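You operate a simulated robot arm through the tools that you are given. There is no shell and no other tool. Be economical: measure what you need, move in short steps, check, and stop when the job is done.

The job below is to be done with a simulated robot arm. You get a single attempt, and the scene is never put back.

Task
Tamp the dough on the green block round in the steel frame.
Fine: flatten it first, then tamp across that with the tamper turned sideways; squash nothing; put the tamper back.

It is judged by the outcome, as a careful person would: the job done as asked, and still so three seconds after it is handed in. It fails if anything else is knocked over, pushed out of place, dropped, spilled or broken.

Robot
A 6-joint arm with a two-finger parallel gripper, fixed in place. Base frame: the origin is at the foot of the arm, x ahead of it, y to its left, z up; the work surface is at about z = 800. Readings come in mm, rad, newtons and seconds.
With the tool pointing down near the work surface it reaches from about 240 to 640 mm from the base axis. Its first joint turns from -1.152 to 1.152 rad. Payload 2.7 kg.
Tool frame: the origin (TCP) lies between the finger pads and is the grasp point; the fingertips stand 23 mm ahead of it; z points along the fingers, y is the line along which they close. The gripper opens to 94 mm. The fingers are 38 mm wide and 10 mm thick; the gripper's body (54 by 96 mm) begins 39 mm behind the TCP.
Orientation is that of the tool frame in the base frame, as a unit quaternion [x, y, z, w]. With the fingers straight down and closing along the base's y, the tool's x points along the base's -x, its y along +y and its z along -z.

Tools
- The arm moves only by the tool apply_moves. Its argument "series" is a list that holds one entry, the list of rows, each a list of 6 numbers: the shift along the tool's x, y, z in units of 250 mm (1.0 is 250 mm), then the turn, a rotation vector about the tool's x, y, z in units of 180 degrees (1.0 is 180 degrees). In form: [[[tx, ty, tz, ax, ay, az], ...]]. A call has 1 to 20 rows; each row is the pose to reach, as a shift and turn from the pose commanded when the call began, along the tool's axes at that moment. "jaw" is the closure, from 0 (fully open) to 1 (shut), set as the call begins (left out, the last holds). A call with a number of a shift or a turn outside -1 to 1 is refused whole. Rows are played at 5 a second. More than 50 mm and 0.15 rad between two rows, or a gripper value outside its range, and nothing of the call is played. A pose out of reach is approached as far as the arm can. The call stops where the force on the tool passes 90 N (or 10 N more than at its start, if that is more) or the arm is blocked; 0.2 s more then pass. Each finger travels about 45 mm/s and halts on what it meets, pressing with about 30 N; the grip force reading is that of the motor and also rises with nothing between the fingers. The clock runs only during rows and for 0.2 s after the last one: add rows that repeat a pose to give the fingers time. It gives the time, the measured TCP pose, the force on the tool (base axes), the opening and the grip force at its end, in the units of the frame above (readings bear some noise), and new pictures: "pictures" is both (left out), scene, wrist or none.
- Cameras (640 x 400 px; columns grow to the right, rows downward): "scene" is fixed at [73.5, -422.8, 1423.1]; the picture's right is [0.82, -0.58, 0.00], its down [-0.23, -0.32, -0.92] and it looks along [0.53, 0.75, -0.40] (base axes); focal length 319 px, centre (320, 200). "wrist" rides on the gripper at [-39, 0, -44] in the tool frame; the picture's right is [0.00, -1.00, 0.00], its down [0.97, 0.00, -0.24] and it looks along [0.24, 0.00, 0.97] (tool axes); focal length 218 px, centre (320, 200).
- measure_at(camera, pixels): for up to 12 pixels [column, row] of the newest picture of that camera ("zoom" is the newest enlarged one), the place [x, y, z] in the base frame of the surface seen there, good to about 2 mm. It takes no simulated time.
- inspect(camera, box): a new picture of the part [left, top, right, bottom] of that camera's present view, enlarged. It takes no simulated time.
- close_job(): hands the job in; it is judged then, once.

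Keep the steps short. Do not move on a guess: measure, check each grasp and each placing, and mend mistakes. In all there are 80 turns and 120 pictures (those below and enlarged ones count). Leave the gripper open and the arm clear of the work at the hand-in unless told otherwise, and finish with a single line.

The tools are called after "Request:" as name(argument=value, ...) on one line, values as JSON. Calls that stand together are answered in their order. apply_moves: Moves the arm, as the interface text tells. Its arguments: {"type":"object","properties":{"series":{"type":"array"},"jaw":{"type":"number"},"pictures":{"type":"string","enum":["both","scene","wrist","none"]}},"required":["series"]} The other tools are called the same way: measure_at (camera, pixels) gives the place of the surface under pixels of a picture; inspect (camera, box) takes an enlarged picture of a part of a camera's view; close_job () hands the job in.

At the start:

```text
time: 0.0
tcp_pos: [298.3, 292.3, 1162.9]
ee_rot: [0.0, 1.0, 0.001, 0.0]
force: [-0.8, 0.8, -0.3]
width: 93.9
grasp_force: 0.0
```

scene: 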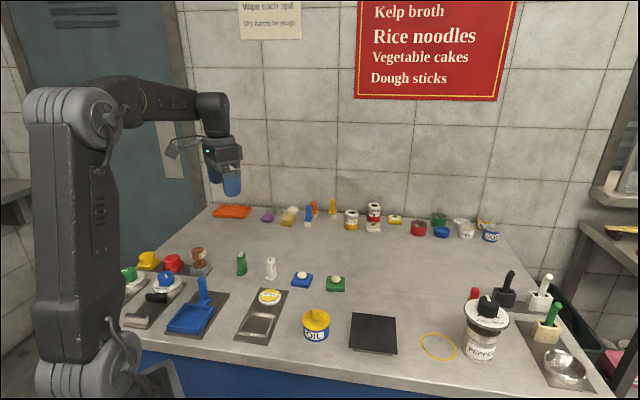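
wrist: 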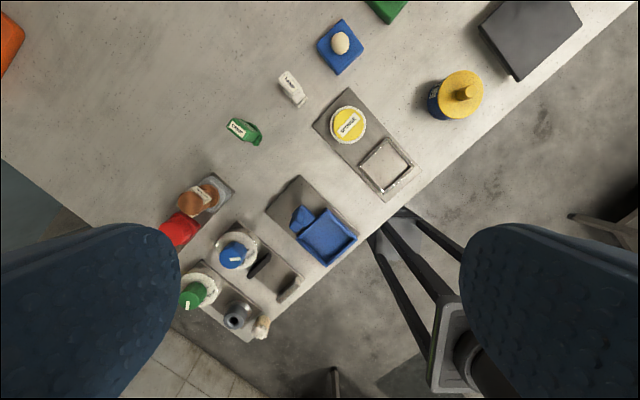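

I see a busy table, with a green block with dough near (336,284) in the scene picture. I'll enlarge several parts to find the tamper and the steel frame.

Request:
inspect(camera="scene", box=[110, 230, 270, 340])

Request:
inspect(camera="scene", box=[230, 240, 400, 360])

Request:
inspect(camera="scene", box=[400, 250, 620, 400])

Request:
inspect(camera="scene", box=[200, 190, 510, 250])

```text
3.64 times, centred on (190, 285) of scene
```

zoom: 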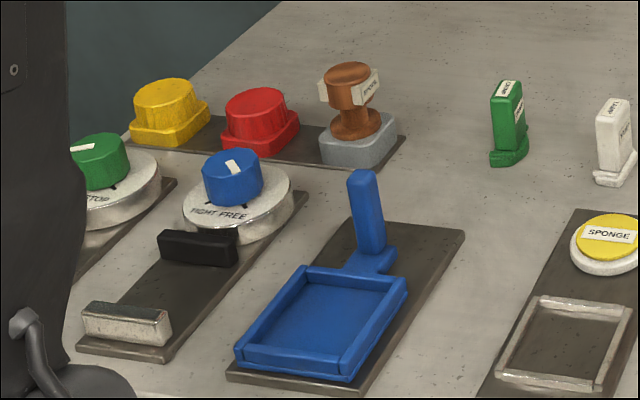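

```text
3.33 times, centred on (315, 300) of scene
```

zoom: 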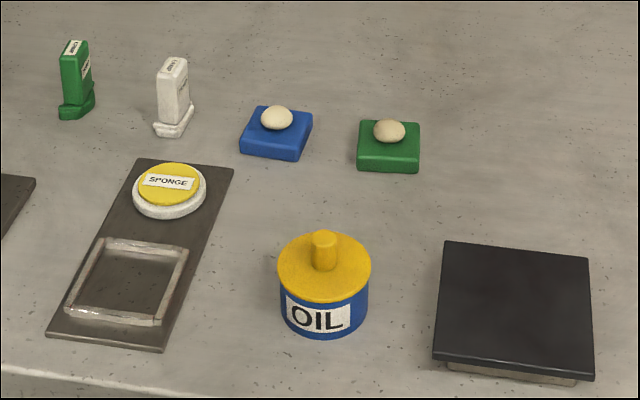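

```text
2.67 times, centred on (510, 325) of scene
```

zoom: 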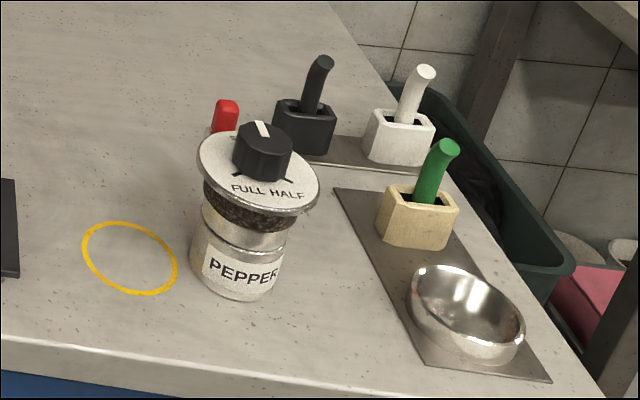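

```text
2.06 times, centred on (355, 220) of scene
```

zoom: 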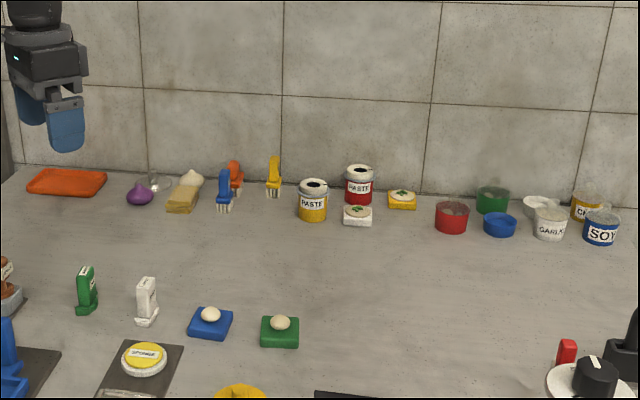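

I need to read the labels on the brown-handled piece, the green and white standing pieces, and the steel pieces at left.

Request:
inspect(camera="scene", box=[180, 240, 228, 284])

Request:
inspect(camera="scene", box=[230, 245, 282, 285])

Request:
inspect(camera="wrist", box=[150, 160, 310, 350])

Request:
inspect(camera="wrist", box=[210, 0, 430, 200])

```text
9.09 times, centred on (204, 262) of scene
```

zoom: 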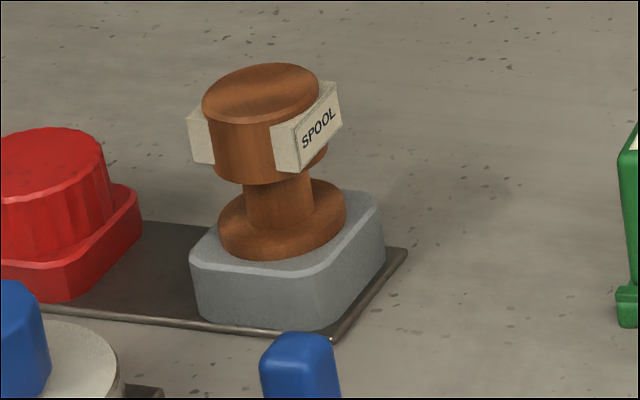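

```text
10.00 times, centred on (256, 265) of scene
```

zoom: 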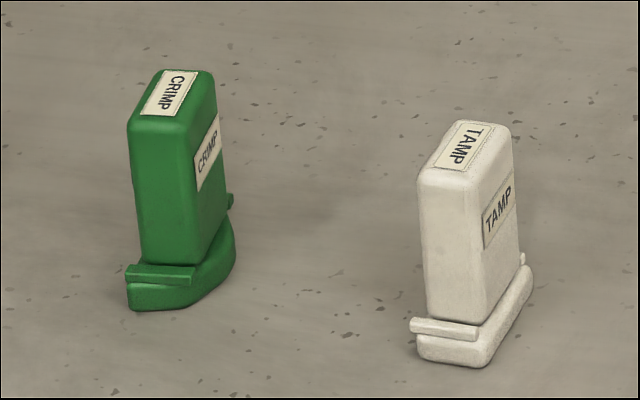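

```text
2.11 times, centred on (230, 255) of wrist
```

zoom: 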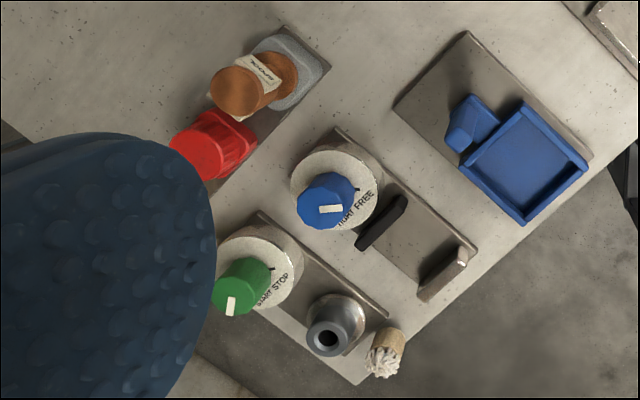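

```text
2.00 times, centred on (320, 100) of wrist
```

zoom: 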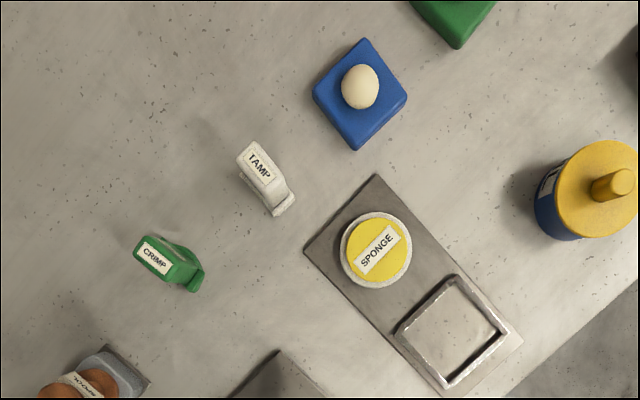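

The white piece is the tamper, marked "TAMP". The steel frame is on the tray with the sponge, and looks sized for a block. I'll measure the block, frame and tamper.

Request:
inspect(camera="scene", box=[230, 285, 300, 345])

Request:
measure_at(camera="zoom", pixels=[[100, 100], [320, 200]])

Request:
inspect(camera="scene", box=[285, 262, 355, 302])

```text
6.67 times, centred on (265, 315) of scene
```

zoom: 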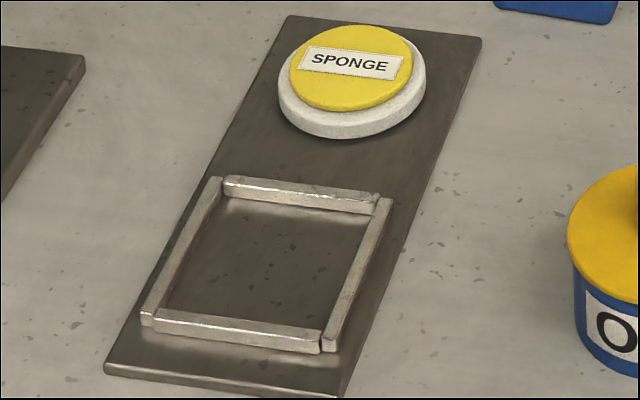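

```text
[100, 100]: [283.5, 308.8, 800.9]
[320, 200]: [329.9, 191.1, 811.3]
```

```text
9.14 times, centred on (320, 282) of scene
```

zoom: 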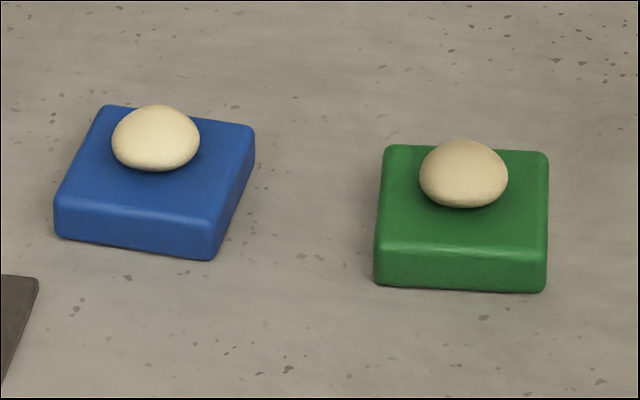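

The newest zoom shows both blocks. I'll measure the green block's corners and the dough.

Request:
measure_at(camera="zoom", pixels=[[392, 152], [541, 158], [540, 250], [382, 245], [464, 143], [464, 170], [464, 200], [424, 175], [505, 178], [380, 280], [542, 287], [464, 225]])

Request:
inspect(camera="scene", box=[235, 300, 285, 340])

```text
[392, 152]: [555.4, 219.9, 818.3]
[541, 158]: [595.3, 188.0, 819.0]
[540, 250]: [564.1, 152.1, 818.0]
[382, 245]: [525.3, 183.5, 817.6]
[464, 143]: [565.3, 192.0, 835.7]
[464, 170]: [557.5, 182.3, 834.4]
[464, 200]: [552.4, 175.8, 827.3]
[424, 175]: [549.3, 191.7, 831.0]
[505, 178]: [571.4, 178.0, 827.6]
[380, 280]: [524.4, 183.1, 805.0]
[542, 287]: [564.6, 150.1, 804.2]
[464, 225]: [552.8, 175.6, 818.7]
```

```text
10.00 times, centred on (260, 320) of scene
```

zoom: 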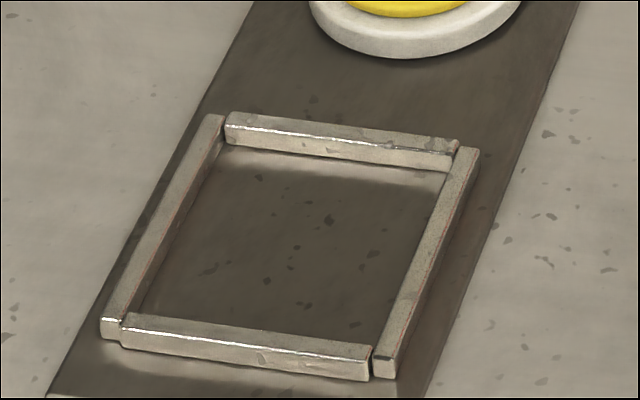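

Green block is about 50x50x18 mm, centre ≈ (560,186), turned about -40°. Now the frame.

Request:
measure_at(camera="zoom", pixels=[[215, 118], [345, 138], [455, 142], [468, 152], [384, 360], [368, 350], [245, 332], [128, 318], [112, 320], [165, 220], [425, 255], [290, 240]])

Request:
measure_at(camera="zoom", pixels=[[222, 150], [440, 190], [375, 330], [140, 308], [300, 160], [250, 315], [200, 200], [395, 280], [60, 385], [500, 250], [253, 20], [340, 365]])

Request:
inspect(camera="scene", box=[255, 250, 285, 285])

```text
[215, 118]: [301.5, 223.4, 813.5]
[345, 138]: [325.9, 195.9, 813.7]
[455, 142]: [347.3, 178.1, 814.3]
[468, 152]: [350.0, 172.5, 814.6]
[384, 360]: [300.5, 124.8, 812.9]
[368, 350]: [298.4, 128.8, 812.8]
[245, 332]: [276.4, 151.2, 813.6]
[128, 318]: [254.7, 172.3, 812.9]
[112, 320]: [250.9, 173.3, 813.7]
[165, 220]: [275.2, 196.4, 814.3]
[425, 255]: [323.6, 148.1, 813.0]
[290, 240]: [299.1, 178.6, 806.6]
```

```text
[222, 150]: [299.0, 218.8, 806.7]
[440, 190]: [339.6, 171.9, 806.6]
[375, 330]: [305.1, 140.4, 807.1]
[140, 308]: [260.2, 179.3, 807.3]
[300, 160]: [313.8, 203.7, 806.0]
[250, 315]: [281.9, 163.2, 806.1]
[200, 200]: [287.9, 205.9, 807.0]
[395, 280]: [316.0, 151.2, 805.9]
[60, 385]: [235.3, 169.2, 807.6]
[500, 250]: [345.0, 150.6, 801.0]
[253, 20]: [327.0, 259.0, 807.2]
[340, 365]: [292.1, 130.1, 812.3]
```

```text
11.43 times, centred on (270, 268) of scene
```

zoom: 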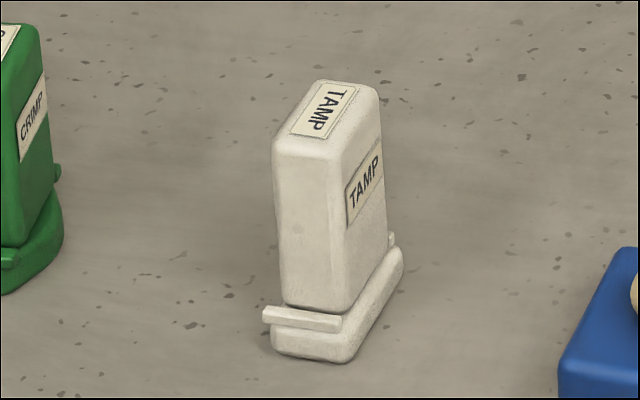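

Frame: rail centres ≈67 mm apart, inside ≈60 mm, turned 45°, centre ≈ (300,173.5), floor z≈806.5, rails to ≈813.5. The block would fit inside with ~5 mm each side, so fingers must hold only its upper half. Now I measure the tamper.

Request:
measure_at(camera="zoom", pixels=[[277, 148], [332, 155], [378, 95], [322, 84], [288, 295], [340, 305], [385, 245], [265, 315], [340, 325], [275, 345], [345, 358], [400, 265]])

Request:
measure_at(camera="zoom", pixels=[[310, 230], [360, 220], [392, 240], [300, 322], [310, 345], [370, 320], [365, 300], [325, 115], [395, 290], [280, 353]])

```text
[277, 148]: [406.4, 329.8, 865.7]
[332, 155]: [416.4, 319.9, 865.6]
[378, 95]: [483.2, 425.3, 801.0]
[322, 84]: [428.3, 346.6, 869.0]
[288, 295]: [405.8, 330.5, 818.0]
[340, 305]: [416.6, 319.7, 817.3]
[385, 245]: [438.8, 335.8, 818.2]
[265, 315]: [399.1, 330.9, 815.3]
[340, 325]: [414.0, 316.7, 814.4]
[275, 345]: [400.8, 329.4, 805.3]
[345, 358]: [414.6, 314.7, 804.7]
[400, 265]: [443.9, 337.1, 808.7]
```

```text
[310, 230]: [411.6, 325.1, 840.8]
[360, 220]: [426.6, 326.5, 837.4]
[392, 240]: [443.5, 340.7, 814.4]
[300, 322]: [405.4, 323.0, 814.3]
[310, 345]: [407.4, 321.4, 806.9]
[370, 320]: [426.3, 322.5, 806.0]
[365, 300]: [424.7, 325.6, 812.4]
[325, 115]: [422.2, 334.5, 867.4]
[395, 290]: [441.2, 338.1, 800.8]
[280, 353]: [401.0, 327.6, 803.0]
```

The tamper is about 68 mm tall standing at ≈(421,329). I'll move the arm above there at z≈1000 for a top view.

Request:
apply_moves(series=[[[-0.1, 0.006, 0.13, 0, 0, 0], [-0.2, 0.012, 0.26, 0, 0, 0], [-0.3, 0.018, 0.39, 0, 0, 0], [-0.4, 0.024, 0.52, 0, 0, 0], [-0.488, 0.03, 0.652, 0, 0, 0], [-0.488, 0.03, 0.652, 0, 0, 0]]], jaw=0, pictures="wrist")

```text
time: 1.4
tcp_pos: [421.8, 298.9, 997.7]
ee_rot: [0.0, 1.0, 0.001, 0.0]
force: [-0.4, 0.7, -0.4]
width: 93.8
grasp_force: 0.1
```

wrist: 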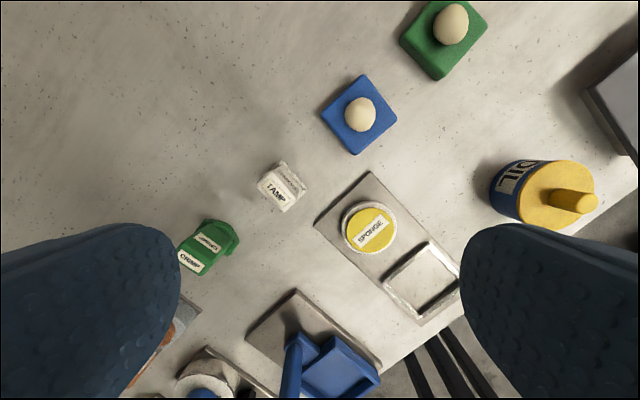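

Good top view. Enlarging the tamper (282,187), then the blocks and frame.

Request:
inspect(camera="wrist", box=[250, 155, 314, 219])

Request:
measure_at(camera="zoom", pixels=[[320, 200], [200, 200], [440, 200]])

Request:
inspect(camera="wrist", box=[390, 0, 500, 85])

Request:
measure_at(camera="wrist", pixels=[[404, 38], [431, 4], [484, 18], [448, 73], [450, 24], [434, 24], [466, 24], [450, 40]])

Request:
inspect(camera="wrist", box=[370, 225, 480, 335])

```text
6.25 times, centred on (282, 187) of wrist
```

zoom: 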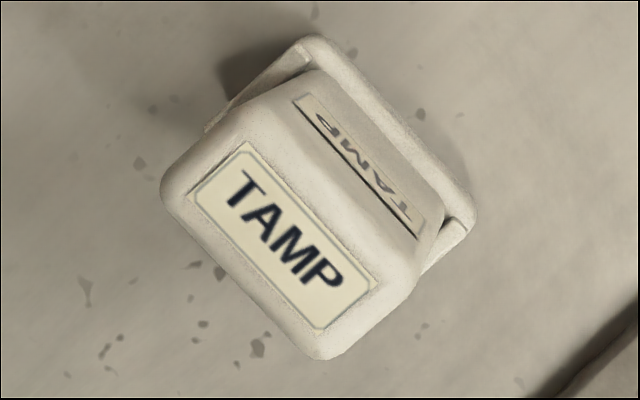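

```text
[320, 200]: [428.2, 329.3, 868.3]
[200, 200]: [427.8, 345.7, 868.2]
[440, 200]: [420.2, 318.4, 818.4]
```

```text
4.71 times, centred on (445, 42) of wrist
```

zoom: 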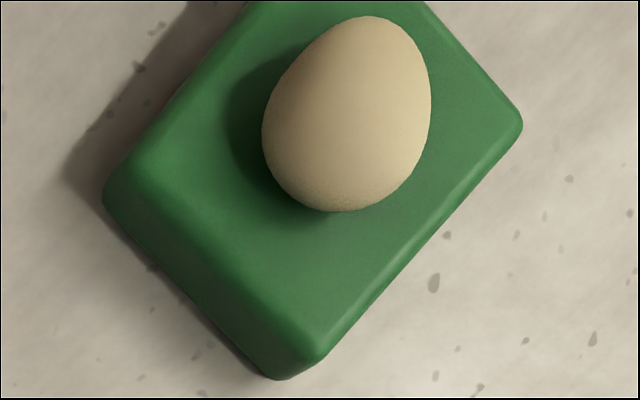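

```text
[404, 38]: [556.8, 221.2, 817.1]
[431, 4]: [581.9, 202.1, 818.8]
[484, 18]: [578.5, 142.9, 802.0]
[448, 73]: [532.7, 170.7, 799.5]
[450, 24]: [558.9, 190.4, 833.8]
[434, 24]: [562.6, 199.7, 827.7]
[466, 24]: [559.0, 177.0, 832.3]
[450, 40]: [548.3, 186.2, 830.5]
```

```text
3.64 times, centred on (425, 280) of wrist
```

zoom: 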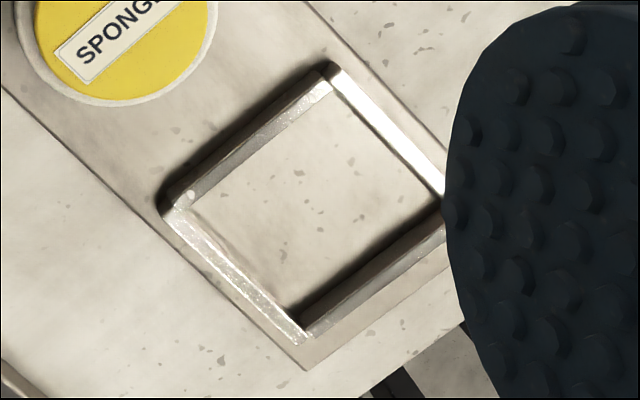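

Green block centre ≈ (560,186). I plan to carry the block first, gripping it on its upper half along the 50° direction. I move above it at z≈930 with a 40° turn to check alignment.

Request:
apply_moves(series=[[[-0.092, -0.075, 0.045, 0, 0, 0.037], [-0.184, -0.15, 0.09, 0, 0, 0.074], [-0.276, -0.226, 0.136, 0, 0, 0.111], [-0.368, -0.301, 0.181, 0, 0, 0.148], [-0.46, -0.377, 0.226, 0, 0, 0.185], [-0.552, -0.452, 0.272, 0, 0, 0.222], [-0.552, -0.452, 0.272, 0, 0, 0.222]]], pictures="wrist")

```text
time: 3.0
tcp_pos: [559.2, 186.5, 931.3]
ee_rot: [0.342, 0.94, 0.001, -0.001]
force: [0.5, 0.0, -0.5]
width: 94.1
grasp_force: 0.2
```

wrist: 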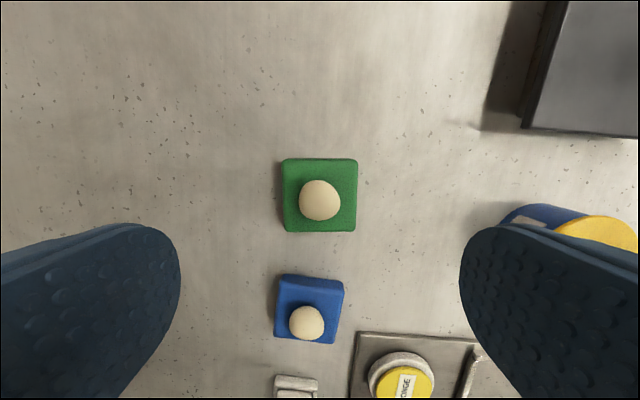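

The block at (320,195) looks nearly square to the picture. I zoom in to refine its edges.

Request:
inspect(camera="wrist", box=[270, 150, 370, 240])

Request:
measure_at(camera="wrist", pixels=[[285, 165], [285, 190], [285, 215], [355, 165], [355, 190], [355, 215], [320, 161], [320, 195], [307, 200], [333, 200], [320, 187], [320, 213]])

```text
4.44 times, centred on (320, 195) of wrist
```

zoom: 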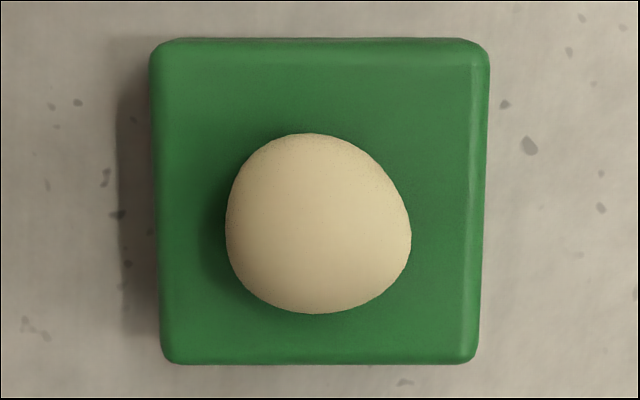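

```text
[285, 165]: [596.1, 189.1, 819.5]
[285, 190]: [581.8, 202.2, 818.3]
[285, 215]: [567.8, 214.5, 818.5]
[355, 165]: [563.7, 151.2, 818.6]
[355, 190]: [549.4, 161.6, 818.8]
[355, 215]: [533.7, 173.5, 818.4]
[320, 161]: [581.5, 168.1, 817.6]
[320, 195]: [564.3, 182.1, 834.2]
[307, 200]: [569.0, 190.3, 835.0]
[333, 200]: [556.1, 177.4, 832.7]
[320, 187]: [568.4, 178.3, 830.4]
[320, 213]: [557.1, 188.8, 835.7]
```

Aligned within ~1° and centred. I descend to TCP z≈833 (fingertips ≈810, so they hold the block's upper 9 mm and will clear the frame rails later).

Request:
apply_moves(series=[[[0, 0, 0.13, 0, 0, 0], [0, 0, 0.26, 0, 0, 0], [0, 0, 0.34, 0, 0, 0], [0, 0, 0.393, 0, 0, 0], [0, 0, 0.393, 0, 0, 0]]], pictures="both")

```text
time: 4.2
tcp_pos: [557.4, 187.7, 833.8]
ee_rot: [0.341, 0.94, 0.0, 0.001]
force: [-0.3, 0.5, -0.4]
width: 94.0
grasp_force: 0.0
```

scene: 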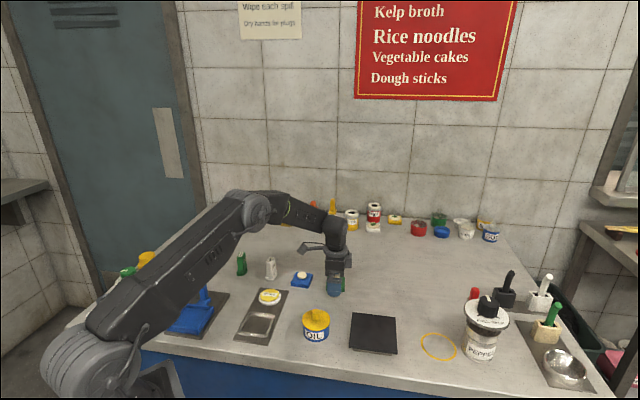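
wrist: 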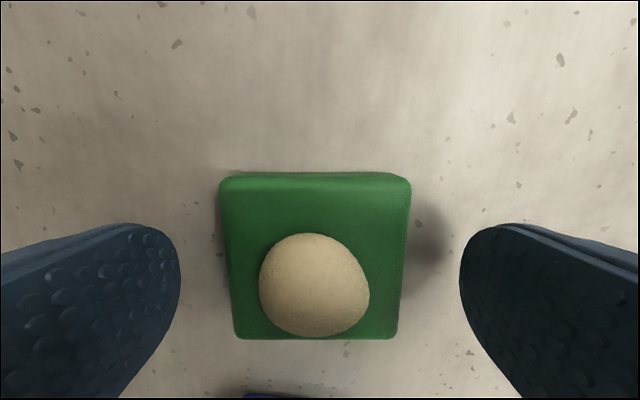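

Block sits squarely between the fingers. Closing on it.

Request:
apply_moves(series=[[[0, 0, 0, 0, 0, 0], [0, 0, 0, 0, 0, 0], [0, 0, 0, 0, 0, 0], [0, 0, 0, 0, 0, 0], [0, 0, 0, 0, 0, 0], [0, 0, 0, 0, 0, 0]]], jaw=0.7, pictures="wrist")

```text
time: 5.6
tcp_pos: [557.7, 186.0, 833.8]
ee_rot: [0.341, 0.94, 0.001, -0.001]
force: [-0.4, 0.3, -0.6]
width: 54.7
grasp_force: 30.4
```

wrist: 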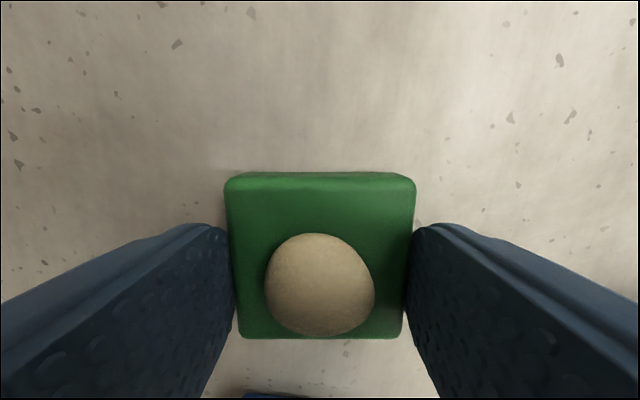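

Held at 54.7 mm with 30 N. I lift gently by 80 mm and check.

Request:
apply_moves(series=[[[0, 0, -0.02, 0, 0, 0], [0, 0, -0.06, 0, 0, 0], [0, 0, -0.12, 0, 0, 0], [0, 0, -0.2, 0, 0, 0], [0, 0, -0.28, 0, 0, 0], [0, 0, -0.32, 0, 0, 0], [0, 0, -0.32, 0, 0, 0]]], pictures="wrist")

```text
time: 7.2
tcp_pos: [558.3, 184.6, 914.8]
ee_rot: [0.341, 0.94, 0.001, 0.0]
force: [0.2, -0.5, -0.8]
width: 55.0
grasp_force: 30.1
```

wrist: 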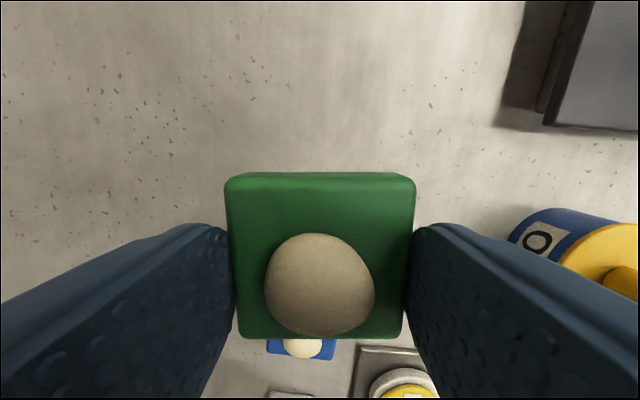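

Block held securely. I measure it in the hand relative to the TCP (for placing), and re-measure the frame through the scene camera next.

Request:
measure_at(camera="wrist", pixels=[[320, 180], [320, 190], [320, 200], [320, 336], [240, 190], [405, 190], [248, 333], [395, 333], [320, 285], [320, 250]])

Request:
inspect(camera="scene", box=[225, 280, 315, 350])

```text
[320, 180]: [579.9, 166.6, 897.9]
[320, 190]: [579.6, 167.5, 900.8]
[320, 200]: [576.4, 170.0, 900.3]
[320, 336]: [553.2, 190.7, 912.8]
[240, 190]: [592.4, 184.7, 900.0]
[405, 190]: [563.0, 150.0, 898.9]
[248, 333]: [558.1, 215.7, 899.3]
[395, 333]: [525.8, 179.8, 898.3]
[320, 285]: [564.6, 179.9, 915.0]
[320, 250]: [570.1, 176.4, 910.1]
```

```text
5.71 times, centred on (270, 315) of scene
```

zoom: 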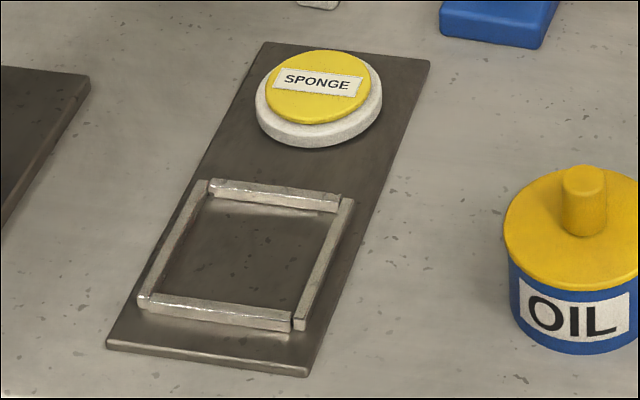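

I measure the frame's inner edges more exactly in this zoom.

Request:
measure_at(camera="zoom", pixels=[[240, 182], [240, 189], [310, 194], [310, 201], [185, 301], [185, 308], [255, 310], [255, 317], [175, 238], [184, 238], [319, 255], [328, 255]])

Request:
measure_at(camera="zoom", pixels=[[318, 145], [260, 120], [380, 100], [310, 55], [320, 100], [275, 206], [275, 211], [220, 297], [220, 303], [160, 268], [167, 268], [310, 285]])

```text
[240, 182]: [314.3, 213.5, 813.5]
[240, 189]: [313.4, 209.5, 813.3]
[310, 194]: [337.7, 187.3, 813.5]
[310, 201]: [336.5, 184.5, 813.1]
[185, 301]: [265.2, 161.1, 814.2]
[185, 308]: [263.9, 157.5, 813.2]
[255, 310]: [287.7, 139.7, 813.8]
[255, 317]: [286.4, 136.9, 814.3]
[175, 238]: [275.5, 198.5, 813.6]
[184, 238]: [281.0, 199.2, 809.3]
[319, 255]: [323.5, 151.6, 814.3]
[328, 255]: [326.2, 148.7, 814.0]
```

```text
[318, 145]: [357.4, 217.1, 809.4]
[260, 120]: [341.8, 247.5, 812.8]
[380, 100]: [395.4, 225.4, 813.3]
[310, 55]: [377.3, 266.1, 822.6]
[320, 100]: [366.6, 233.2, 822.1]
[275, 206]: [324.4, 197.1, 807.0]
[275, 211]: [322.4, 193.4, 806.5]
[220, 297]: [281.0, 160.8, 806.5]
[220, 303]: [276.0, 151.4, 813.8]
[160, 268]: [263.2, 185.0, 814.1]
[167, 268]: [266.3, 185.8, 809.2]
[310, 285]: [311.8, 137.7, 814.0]
```

Frame interior centre (300.4,174.2), ~65x64 mm; block ~55x51, so ~5 mm margin. I carry the block at z≈915 to above the frame, turning 5°.

Request:
apply_moves(series=[[[0.077, -0.07, 0, 0, 0, 0.003], [0.154, -0.139, 0, 0, 0, 0.006], [0.25, -0.227, 0, 0, 0, 0.009], [0.346, -0.314, 0, 0, 0, 0.012], [0.442, -0.401, 0, 0, 0, 0.016], [0.538, -0.488, 0, 0, 0, 0.02], [0.634, -0.575, 0, 0, 0, 0.024], [0.71, -0.644, 0, 0, 0, 0.028], [0.768, -0.697, 0, 0, 0, 0.028], [0.768, -0.697, 0, 0, 0, 0.028], [0.768, -0.697, 0, 0, 0, 0.028]]], pictures="both")

```text
time: 9.6
tcp_pos: [297.6, 177.1, 911.1]
ee_rot: [0.383, 0.924, 0.001, 0.0]
force: [-0.4, -0.1, -0.9]
width: 55.4
grasp_force: 29.7
```

scene: 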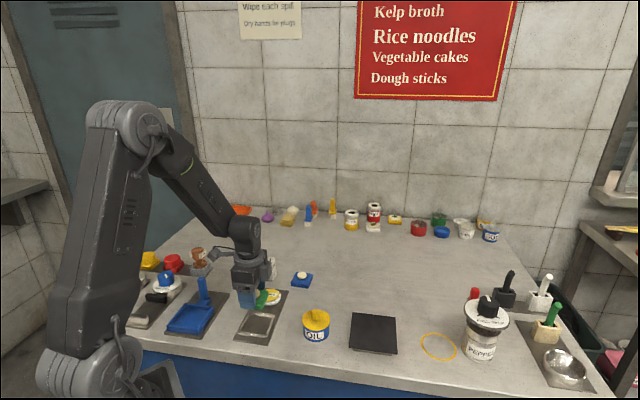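
wrist: 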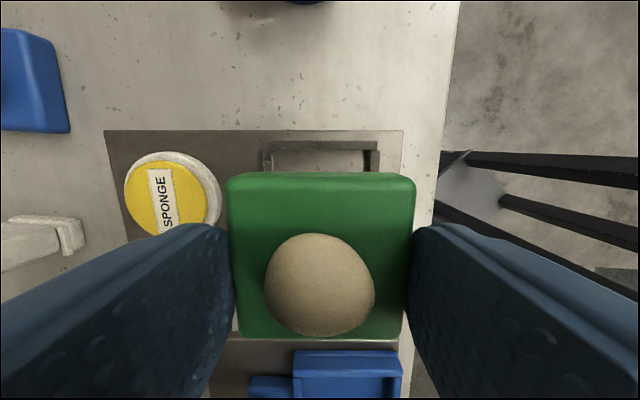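

Yaw lines up with the frame and it's centred at columns 265–378. I descend to about z≈853, so the block's underside hangs ~5 mm above the rails, and check.

Request:
apply_moves(series=[[[0, 0, 0.08, 0, 0, 0], [0, 0, 0.16, 0, 0, 0], [0, 0, 0.22, 0, 0, 0], [0, 0, 0.236, 0, 0, 0], [0, 0, 0.236, 0, 0, 0], [0, 0, 0.236, 0, 0, 0]]], pictures="both")

Request:
inspect(camera="scene", box=[225, 270, 305, 350])

```text
time: 11.0
tcp_pos: [298.0, 174.7, 855.7]
ee_rot: [0.382, 0.924, 0.001, -0.001]
force: [-0.2, 0.6, -0.7]
width: 55.4
grasp_force: 29.7
```

scene: 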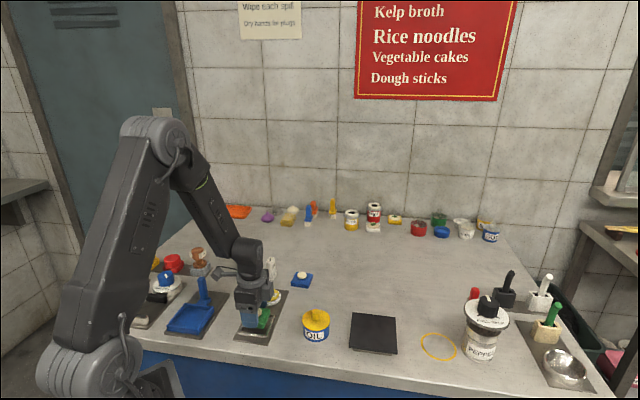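
wrist: 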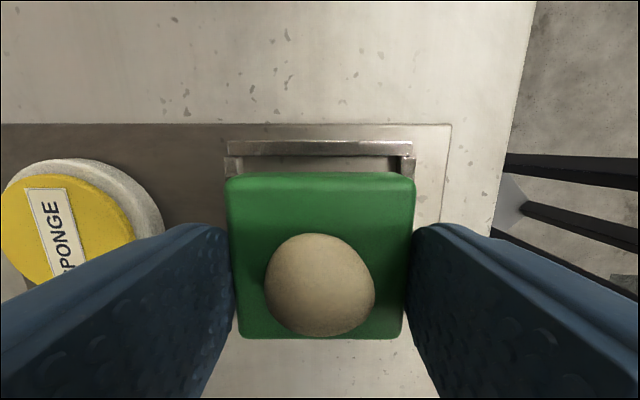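

```text
5.00 times, centred on (265, 310) of scene
```

zoom: 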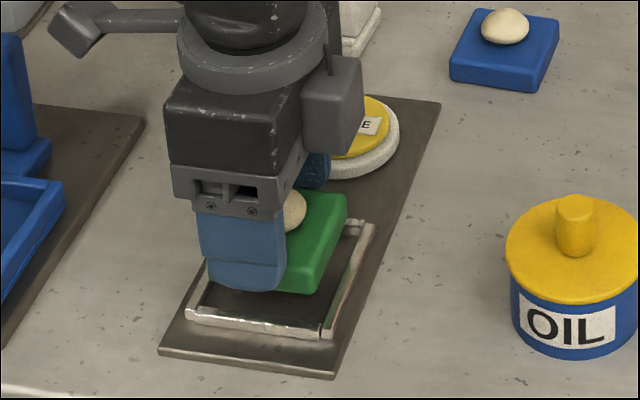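

Columns are symmetric (rail ends 226 and 413). I check the gap along the other direction by measuring the back rail and block's back edge.

Request:
measure_at(camera="wrist", pixels=[[320, 143], [320, 152], [320, 158], [320, 175], [320, 182], [320, 190], [407, 160], [232, 163], [234, 200], [408, 200], [300, 336], [395, 337]])

```text
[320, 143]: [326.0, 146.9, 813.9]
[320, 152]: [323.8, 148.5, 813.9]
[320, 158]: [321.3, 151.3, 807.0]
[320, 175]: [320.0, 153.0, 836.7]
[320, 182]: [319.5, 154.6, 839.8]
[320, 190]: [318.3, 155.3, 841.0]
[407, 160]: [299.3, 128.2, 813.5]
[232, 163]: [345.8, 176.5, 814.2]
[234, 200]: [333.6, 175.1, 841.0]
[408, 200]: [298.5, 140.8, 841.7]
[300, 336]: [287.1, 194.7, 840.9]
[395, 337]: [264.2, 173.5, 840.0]
```

Block is ~1.3 mm toward the back rail; I shift it 1.3 mm and lower ~15.5 mm to just reach the frame floor, watching the force.

Request:
apply_moves(series=[[[0.005, 0, 0.01, 0, 0, 0], [0.005, 0, 0.025, 0, 0, 0], [0.005, 0, 0.04, 0, 0, 0], [0.005, 0, 0.052, 0, 0, 0], [0.005, 0, 0.06, 0, 0, 0], [0.005, 0, 0.063, 0, 0, 0], [0.005, 0, 0.063, 0, 0, 0]]], pictures="wrist")

Request:
inspect(camera="scene", box=[235, 285, 295, 345])

Request:
measure_at(camera="wrist", pixels=[[300, 200], [350, 200], [320, 220]])

```text
time: 12.6
tcp_pos: [298.8, 177.0, 839.1]
ee_rot: [0.383, 0.924, 0.0, -0.001]
force: [0.5, -1.1, -0.4]
width: 55.0
grasp_force: 30.0
```

wrist: 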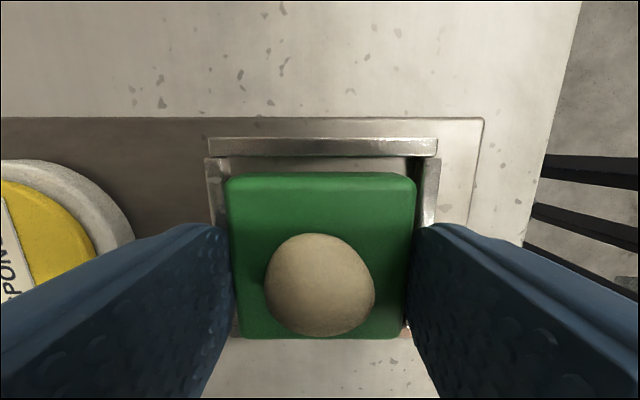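

```text
6.67 times, centred on (265, 315) of scene
```

zoom: 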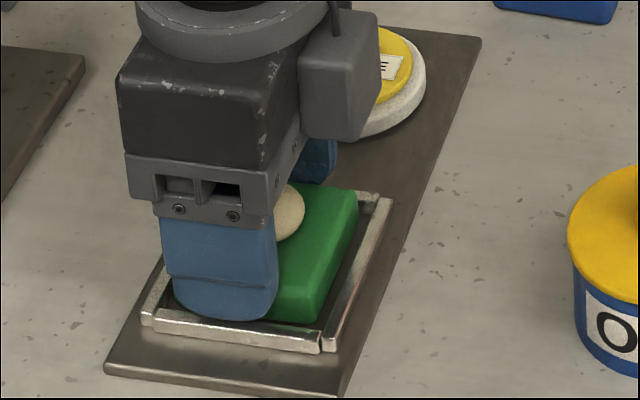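

```text
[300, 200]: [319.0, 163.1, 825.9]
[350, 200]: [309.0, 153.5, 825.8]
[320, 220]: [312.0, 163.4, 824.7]
```

Block top ≈825.5, expected 825 when seated; no contact force yet. I lower another ~0.8 mm.

Request:
apply_moves(series=[[[0, 0, 0.002, 0, 0, 0], [0, 0, 0.0035, 0, 0, 0], [0, 0, 0.0035, 0, 0, 0]]], pictures="none")

```text
time: 13.4
tcp_pos: [299.7, 176.2, 838.3]
ee_rot: [0.382, 0.924, 0.001, 0.001]
force: [-2.5, -5.9, 26.3]
width: 55.0
grasp_force: 29.4
```

Contact (26 N up): seated. I ease up 0.5 mm and open to about 66 mm.

Request:
apply_moves(series=[[[0, 0, -0.002, 0, 0, 0], [0, 0, -0.002, 0, 0, 0]]], pictures="none")

Request:
apply_moves(series=[[[0, 0, 0, 0, 0, 0], [0, 0, 0, 0, 0, 0], [0, 0, 0, 0, 0, 0]]], jaw=0.28, pictures="wrist")

```text
time: 14.0
tcp_pos: [298.2, 177.3, 838.5]
ee_rot: [0.383, 0.924, 0.001, 0.001]
force: [2.0, -7.6, 21.8]
width: 55.0
grasp_force: 30.4
```

```text
time: 14.8
tcp_pos: [297.9, 177.6, 838.1]
ee_rot: [0.382, 0.924, 0.0, -0.001]
force: [0.1, -0.8, 0.2]
width: 67.8
grasp_force: 0.1
```

wrist: 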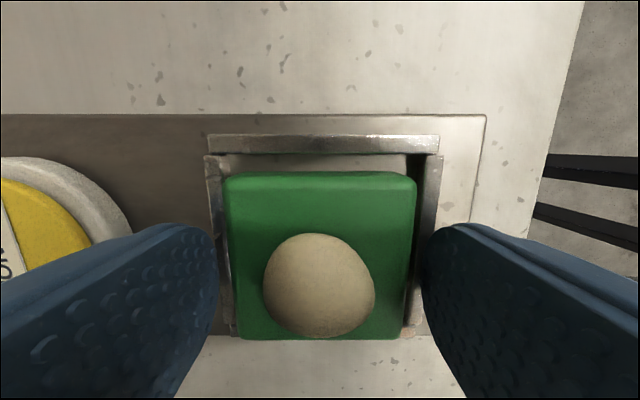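

Released, block sits inside the rails. I rise 110 mm and look.

Request:
apply_moves(series=[[[0, 0, -0.04, 0, 0, 0], [0, 0, -0.12, 0, 0, 0], [0, 0, -0.24, 0, 0, 0], [0, 0, -0.36, 0, 0, 0], [0, 0, -0.44, 0, 0, 0], [0, 0, -0.44, 0, 0, 0]]], jaw=0, pictures="wrist")

Request:
inspect(camera="wrist", box=[260, 150, 380, 250])

Request:
inspect(camera="scene", box=[235, 290, 291, 345])

```text
time: 16.2
tcp_pos: [300.0, 175.3, 950.4]
ee_rot: [0.383, 0.924, 0.0, 0.0]
force: [-0.6, -0.2, 0.0]
width: 94.1
grasp_force: 0.1
```

wrist: 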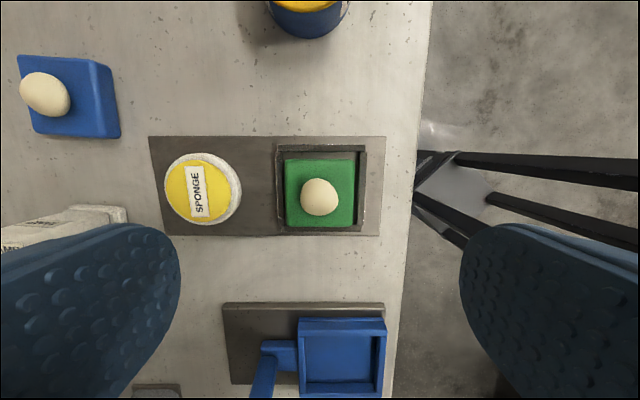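

```text
4.00 times, centred on (320, 200) of wrist
```

zoom: 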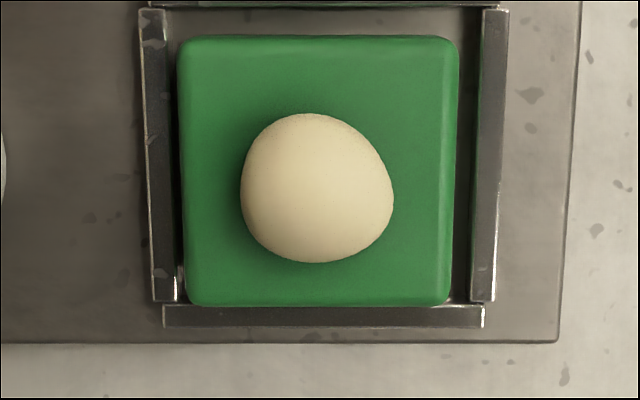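

```text
7.27 times, centred on (263, 318) of scene
```

zoom: 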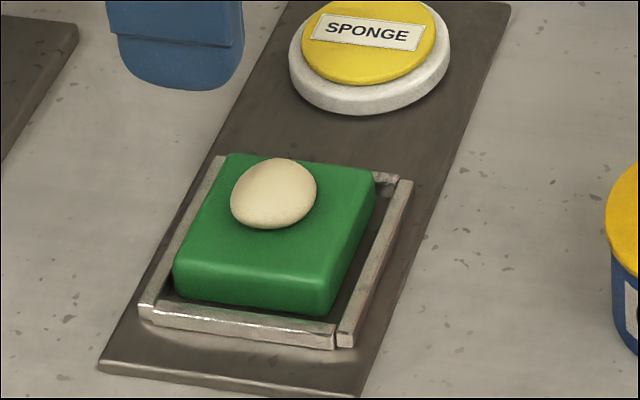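

Block seated flat inside the frame. I measure the dough's position and height there.

Request:
measure_at(camera="wrist", pixels=[[319, 180], [319, 188], [319, 196], [319, 204], [319, 212], [303, 198], [311, 198], [327, 198], [335, 198], [290, 165], [350, 165], [352, 222]])

Request:
measure_at(camera="zoom", pixels=[[275, 160], [275, 170], [275, 180], [235, 195], [315, 185], [275, 225], [245, 195], [300, 195], [275, 250], [200, 270], [300, 290]])

```text
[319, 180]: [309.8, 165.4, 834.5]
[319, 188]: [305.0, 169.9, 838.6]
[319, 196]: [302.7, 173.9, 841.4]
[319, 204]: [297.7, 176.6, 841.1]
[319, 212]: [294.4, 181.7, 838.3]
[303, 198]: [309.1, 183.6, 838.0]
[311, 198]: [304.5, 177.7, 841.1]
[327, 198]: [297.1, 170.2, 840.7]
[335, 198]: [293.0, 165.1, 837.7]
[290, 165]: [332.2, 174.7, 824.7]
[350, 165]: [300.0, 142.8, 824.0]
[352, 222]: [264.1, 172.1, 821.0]
```

```text
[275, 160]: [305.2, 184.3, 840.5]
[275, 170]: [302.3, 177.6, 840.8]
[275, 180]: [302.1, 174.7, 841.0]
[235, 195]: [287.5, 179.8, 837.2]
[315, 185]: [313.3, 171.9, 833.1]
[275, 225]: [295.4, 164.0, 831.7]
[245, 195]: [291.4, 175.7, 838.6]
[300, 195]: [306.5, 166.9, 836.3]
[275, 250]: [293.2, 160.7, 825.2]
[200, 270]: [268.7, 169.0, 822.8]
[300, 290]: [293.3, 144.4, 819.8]
```

Dough: top ≈841, about 27 mm across, centred ≈(301.5,175). Now to the tamper: I move above (421,329) at z≈960, turning so the fingers will close across its thin side (closing line ≈134°).

Request:
apply_moves(series=[[[0.008, 0.065, -0.004, 0, 0, -0.041], [0.016, 0.13, -0.008, 0, 0, -0.082], [0.023, 0.195, -0.012, 0, 0, -0.123], [0.031, 0.26, -0.016, 0, 0, -0.164], [0.039, 0.325, -0.02, 0, 0, -0.205], [0.047, 0.39, -0.024, 0, 0, -0.246], [0.054, 0.455, -0.028, 0, 0, -0.288], [0.062, 0.52, -0.032, 0, 0, -0.33], [0.07, 0.585, -0.036, 0, 0, -0.371], [0.078, 0.65, -0.04, 0, 0, -0.412], [0.086, 0.715, -0.04, 0, 0, -0.453], [0.093, 0.778, -0.04, 0, 0, -0.494], [0.093, 0.778, -0.04, 0, 0, -0.494]]], pictures="wrist")

Request:
inspect(camera="wrist", box=[260, 130, 380, 270])

```text
time: 19.0
tcp_pos: [418.1, 331.0, 958.9]
ee_rot: [-0.376, 0.927, 0.001, 0.0]
force: [0.5, 0.6, 0.8]
width: 94.0
grasp_force: 0.0
```

wrist: 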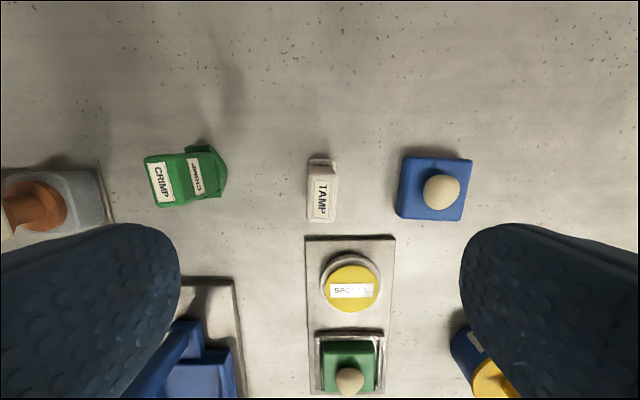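

```text
2.86 times, centred on (320, 200) of wrist
```

zoom: 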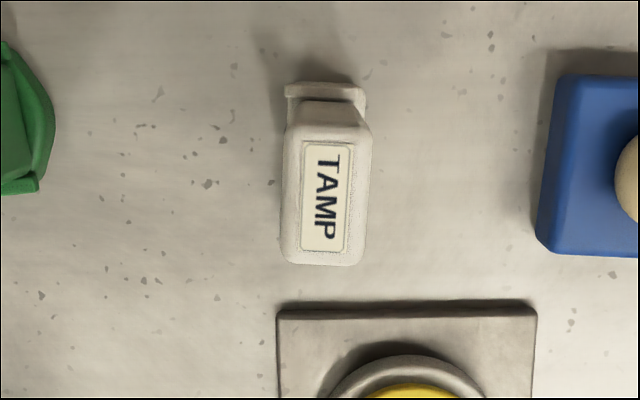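

The handle's nearly aligned, leaning ~2.6°. I measure its top face for the centre.

Request:
measure_at(camera="zoom", pixels=[[290, 150], [290, 200], [285, 245], [368, 150], [366, 200], [360, 245], [327, 132], [325, 258], [325, 195], [320, 90], [295, 92], [360, 95]])

Request:
measure_at(camera="wrist", pixels=[[226, 175], [222, 195], [400, 190], [340, 238]])

```text
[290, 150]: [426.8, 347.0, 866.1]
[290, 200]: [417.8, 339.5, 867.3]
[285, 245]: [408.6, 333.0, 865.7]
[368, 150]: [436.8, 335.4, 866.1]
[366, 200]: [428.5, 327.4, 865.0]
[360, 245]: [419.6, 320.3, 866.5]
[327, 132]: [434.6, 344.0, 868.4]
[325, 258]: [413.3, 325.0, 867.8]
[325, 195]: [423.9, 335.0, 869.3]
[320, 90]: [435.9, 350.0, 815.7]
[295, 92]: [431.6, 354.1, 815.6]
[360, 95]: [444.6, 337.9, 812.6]
```

```text
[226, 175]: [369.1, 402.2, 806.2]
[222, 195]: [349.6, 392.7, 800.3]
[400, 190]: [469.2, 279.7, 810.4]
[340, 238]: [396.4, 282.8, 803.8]
```

Handle centre ≈ (423.6,334), 16 mm thin, long axis 41.7°. I correct by ~6 mm and 2.5°, half-close the jaw to ~47 mm and go to z≈900 to check.

Request:
apply_moves(series=[[[-0.01, -0.001, 0.06, 0, 0, 0.007], [-0.023, -0.003, 0.12, 0, 0, 0.014], [-0.023, -0.003, 0.18, 0, 0, 0.014], [-0.023, -0.003, 0.236, 0, 0, 0.014], [-0.023, -0.003, 0.236, 0, 0, 0.014]]], jaw=0.5, pictures="wrist")

```text
time: 20.2
tcp_pos: [423.7, 336.3, 900.1]
ee_rot: [-0.353, 0.936, 0.001, 0.001]
force: [-0.1, 0.2, -0.1]
width: 46.9
grasp_force: 0.1
```

wrist: 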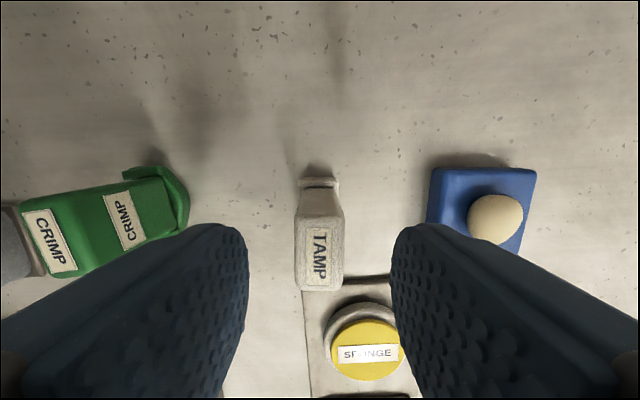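

Aligned. I descend 54 mm (tips ≈823, above the foot's cross-pins).

Request:
apply_moves(series=[[[0, 0, 0.07, 0, 0, 0], [0, 0, 0.14, 0, 0, 0], [0, 0, 0.19, 0, 0, 0], [0, 0, 0.216, 0, 0, 0], [0, 0, 0.216, 0, 0, 0]]], pictures="both")

Request:
inspect(camera="scene", box=[235, 230, 310, 300])

```text
time: 21.4
tcp_pos: [424.2, 335.7, 843.6]
ee_rot: [-0.354, 0.935, 0.001, 0.0]
force: [-0.2, 0.4, 0.2]
width: 47.3
grasp_force: 0.0
```

scene: 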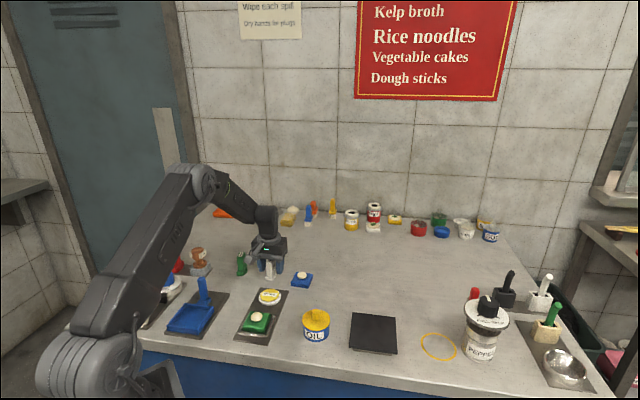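
wrist: 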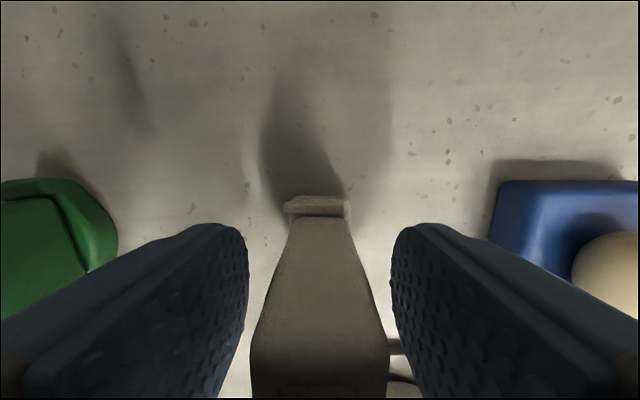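

```text
5.71 times, centred on (272, 265) of scene
```

zoom: 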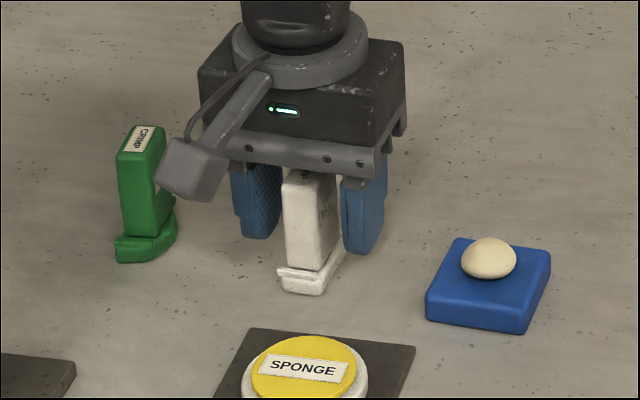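

The handle is centred between the fingers. Closing.

Request:
apply_moves(series=[[[0, 0, 0, 0, 0, 0], [0, 0, 0, 0, 0, 0], [0, 0, 0, 0, 0, 0], [0, 0, 0, 0, 0, 0], [0, 0, 0, 0, 0, 0]]], jaw=1, pictures="wrist")

Request:
inspect(camera="scene", box=[235, 230, 310, 300])

```text
time: 22.6
tcp_pos: [425.6, 337.1, 846.0]
ee_rot: [-0.353, 0.935, 0.001, 0.0]
force: [-0.2, -0.4, -0.4]
width: 19.6
grasp_force: 30.1
```

wrist: 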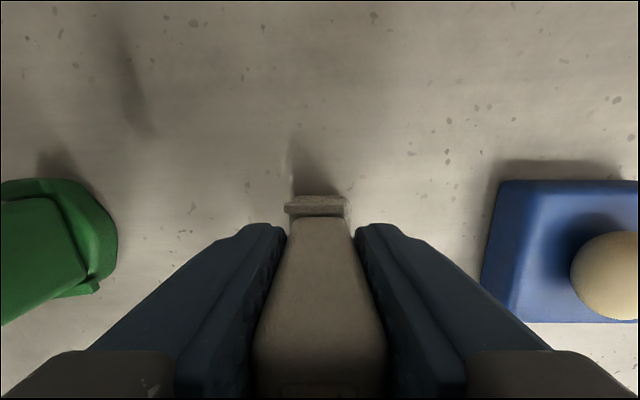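

```text
5.71 times, centred on (272, 265) of scene
```

zoom: 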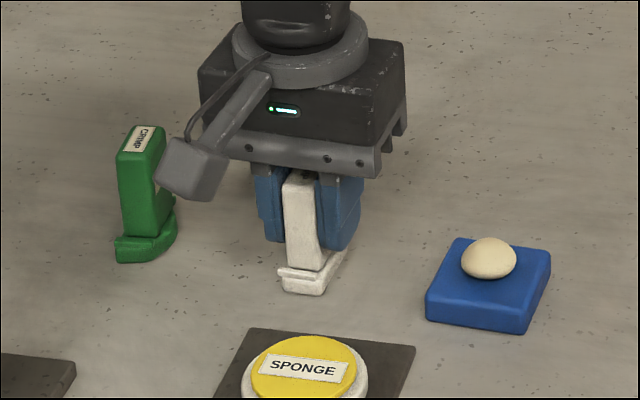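

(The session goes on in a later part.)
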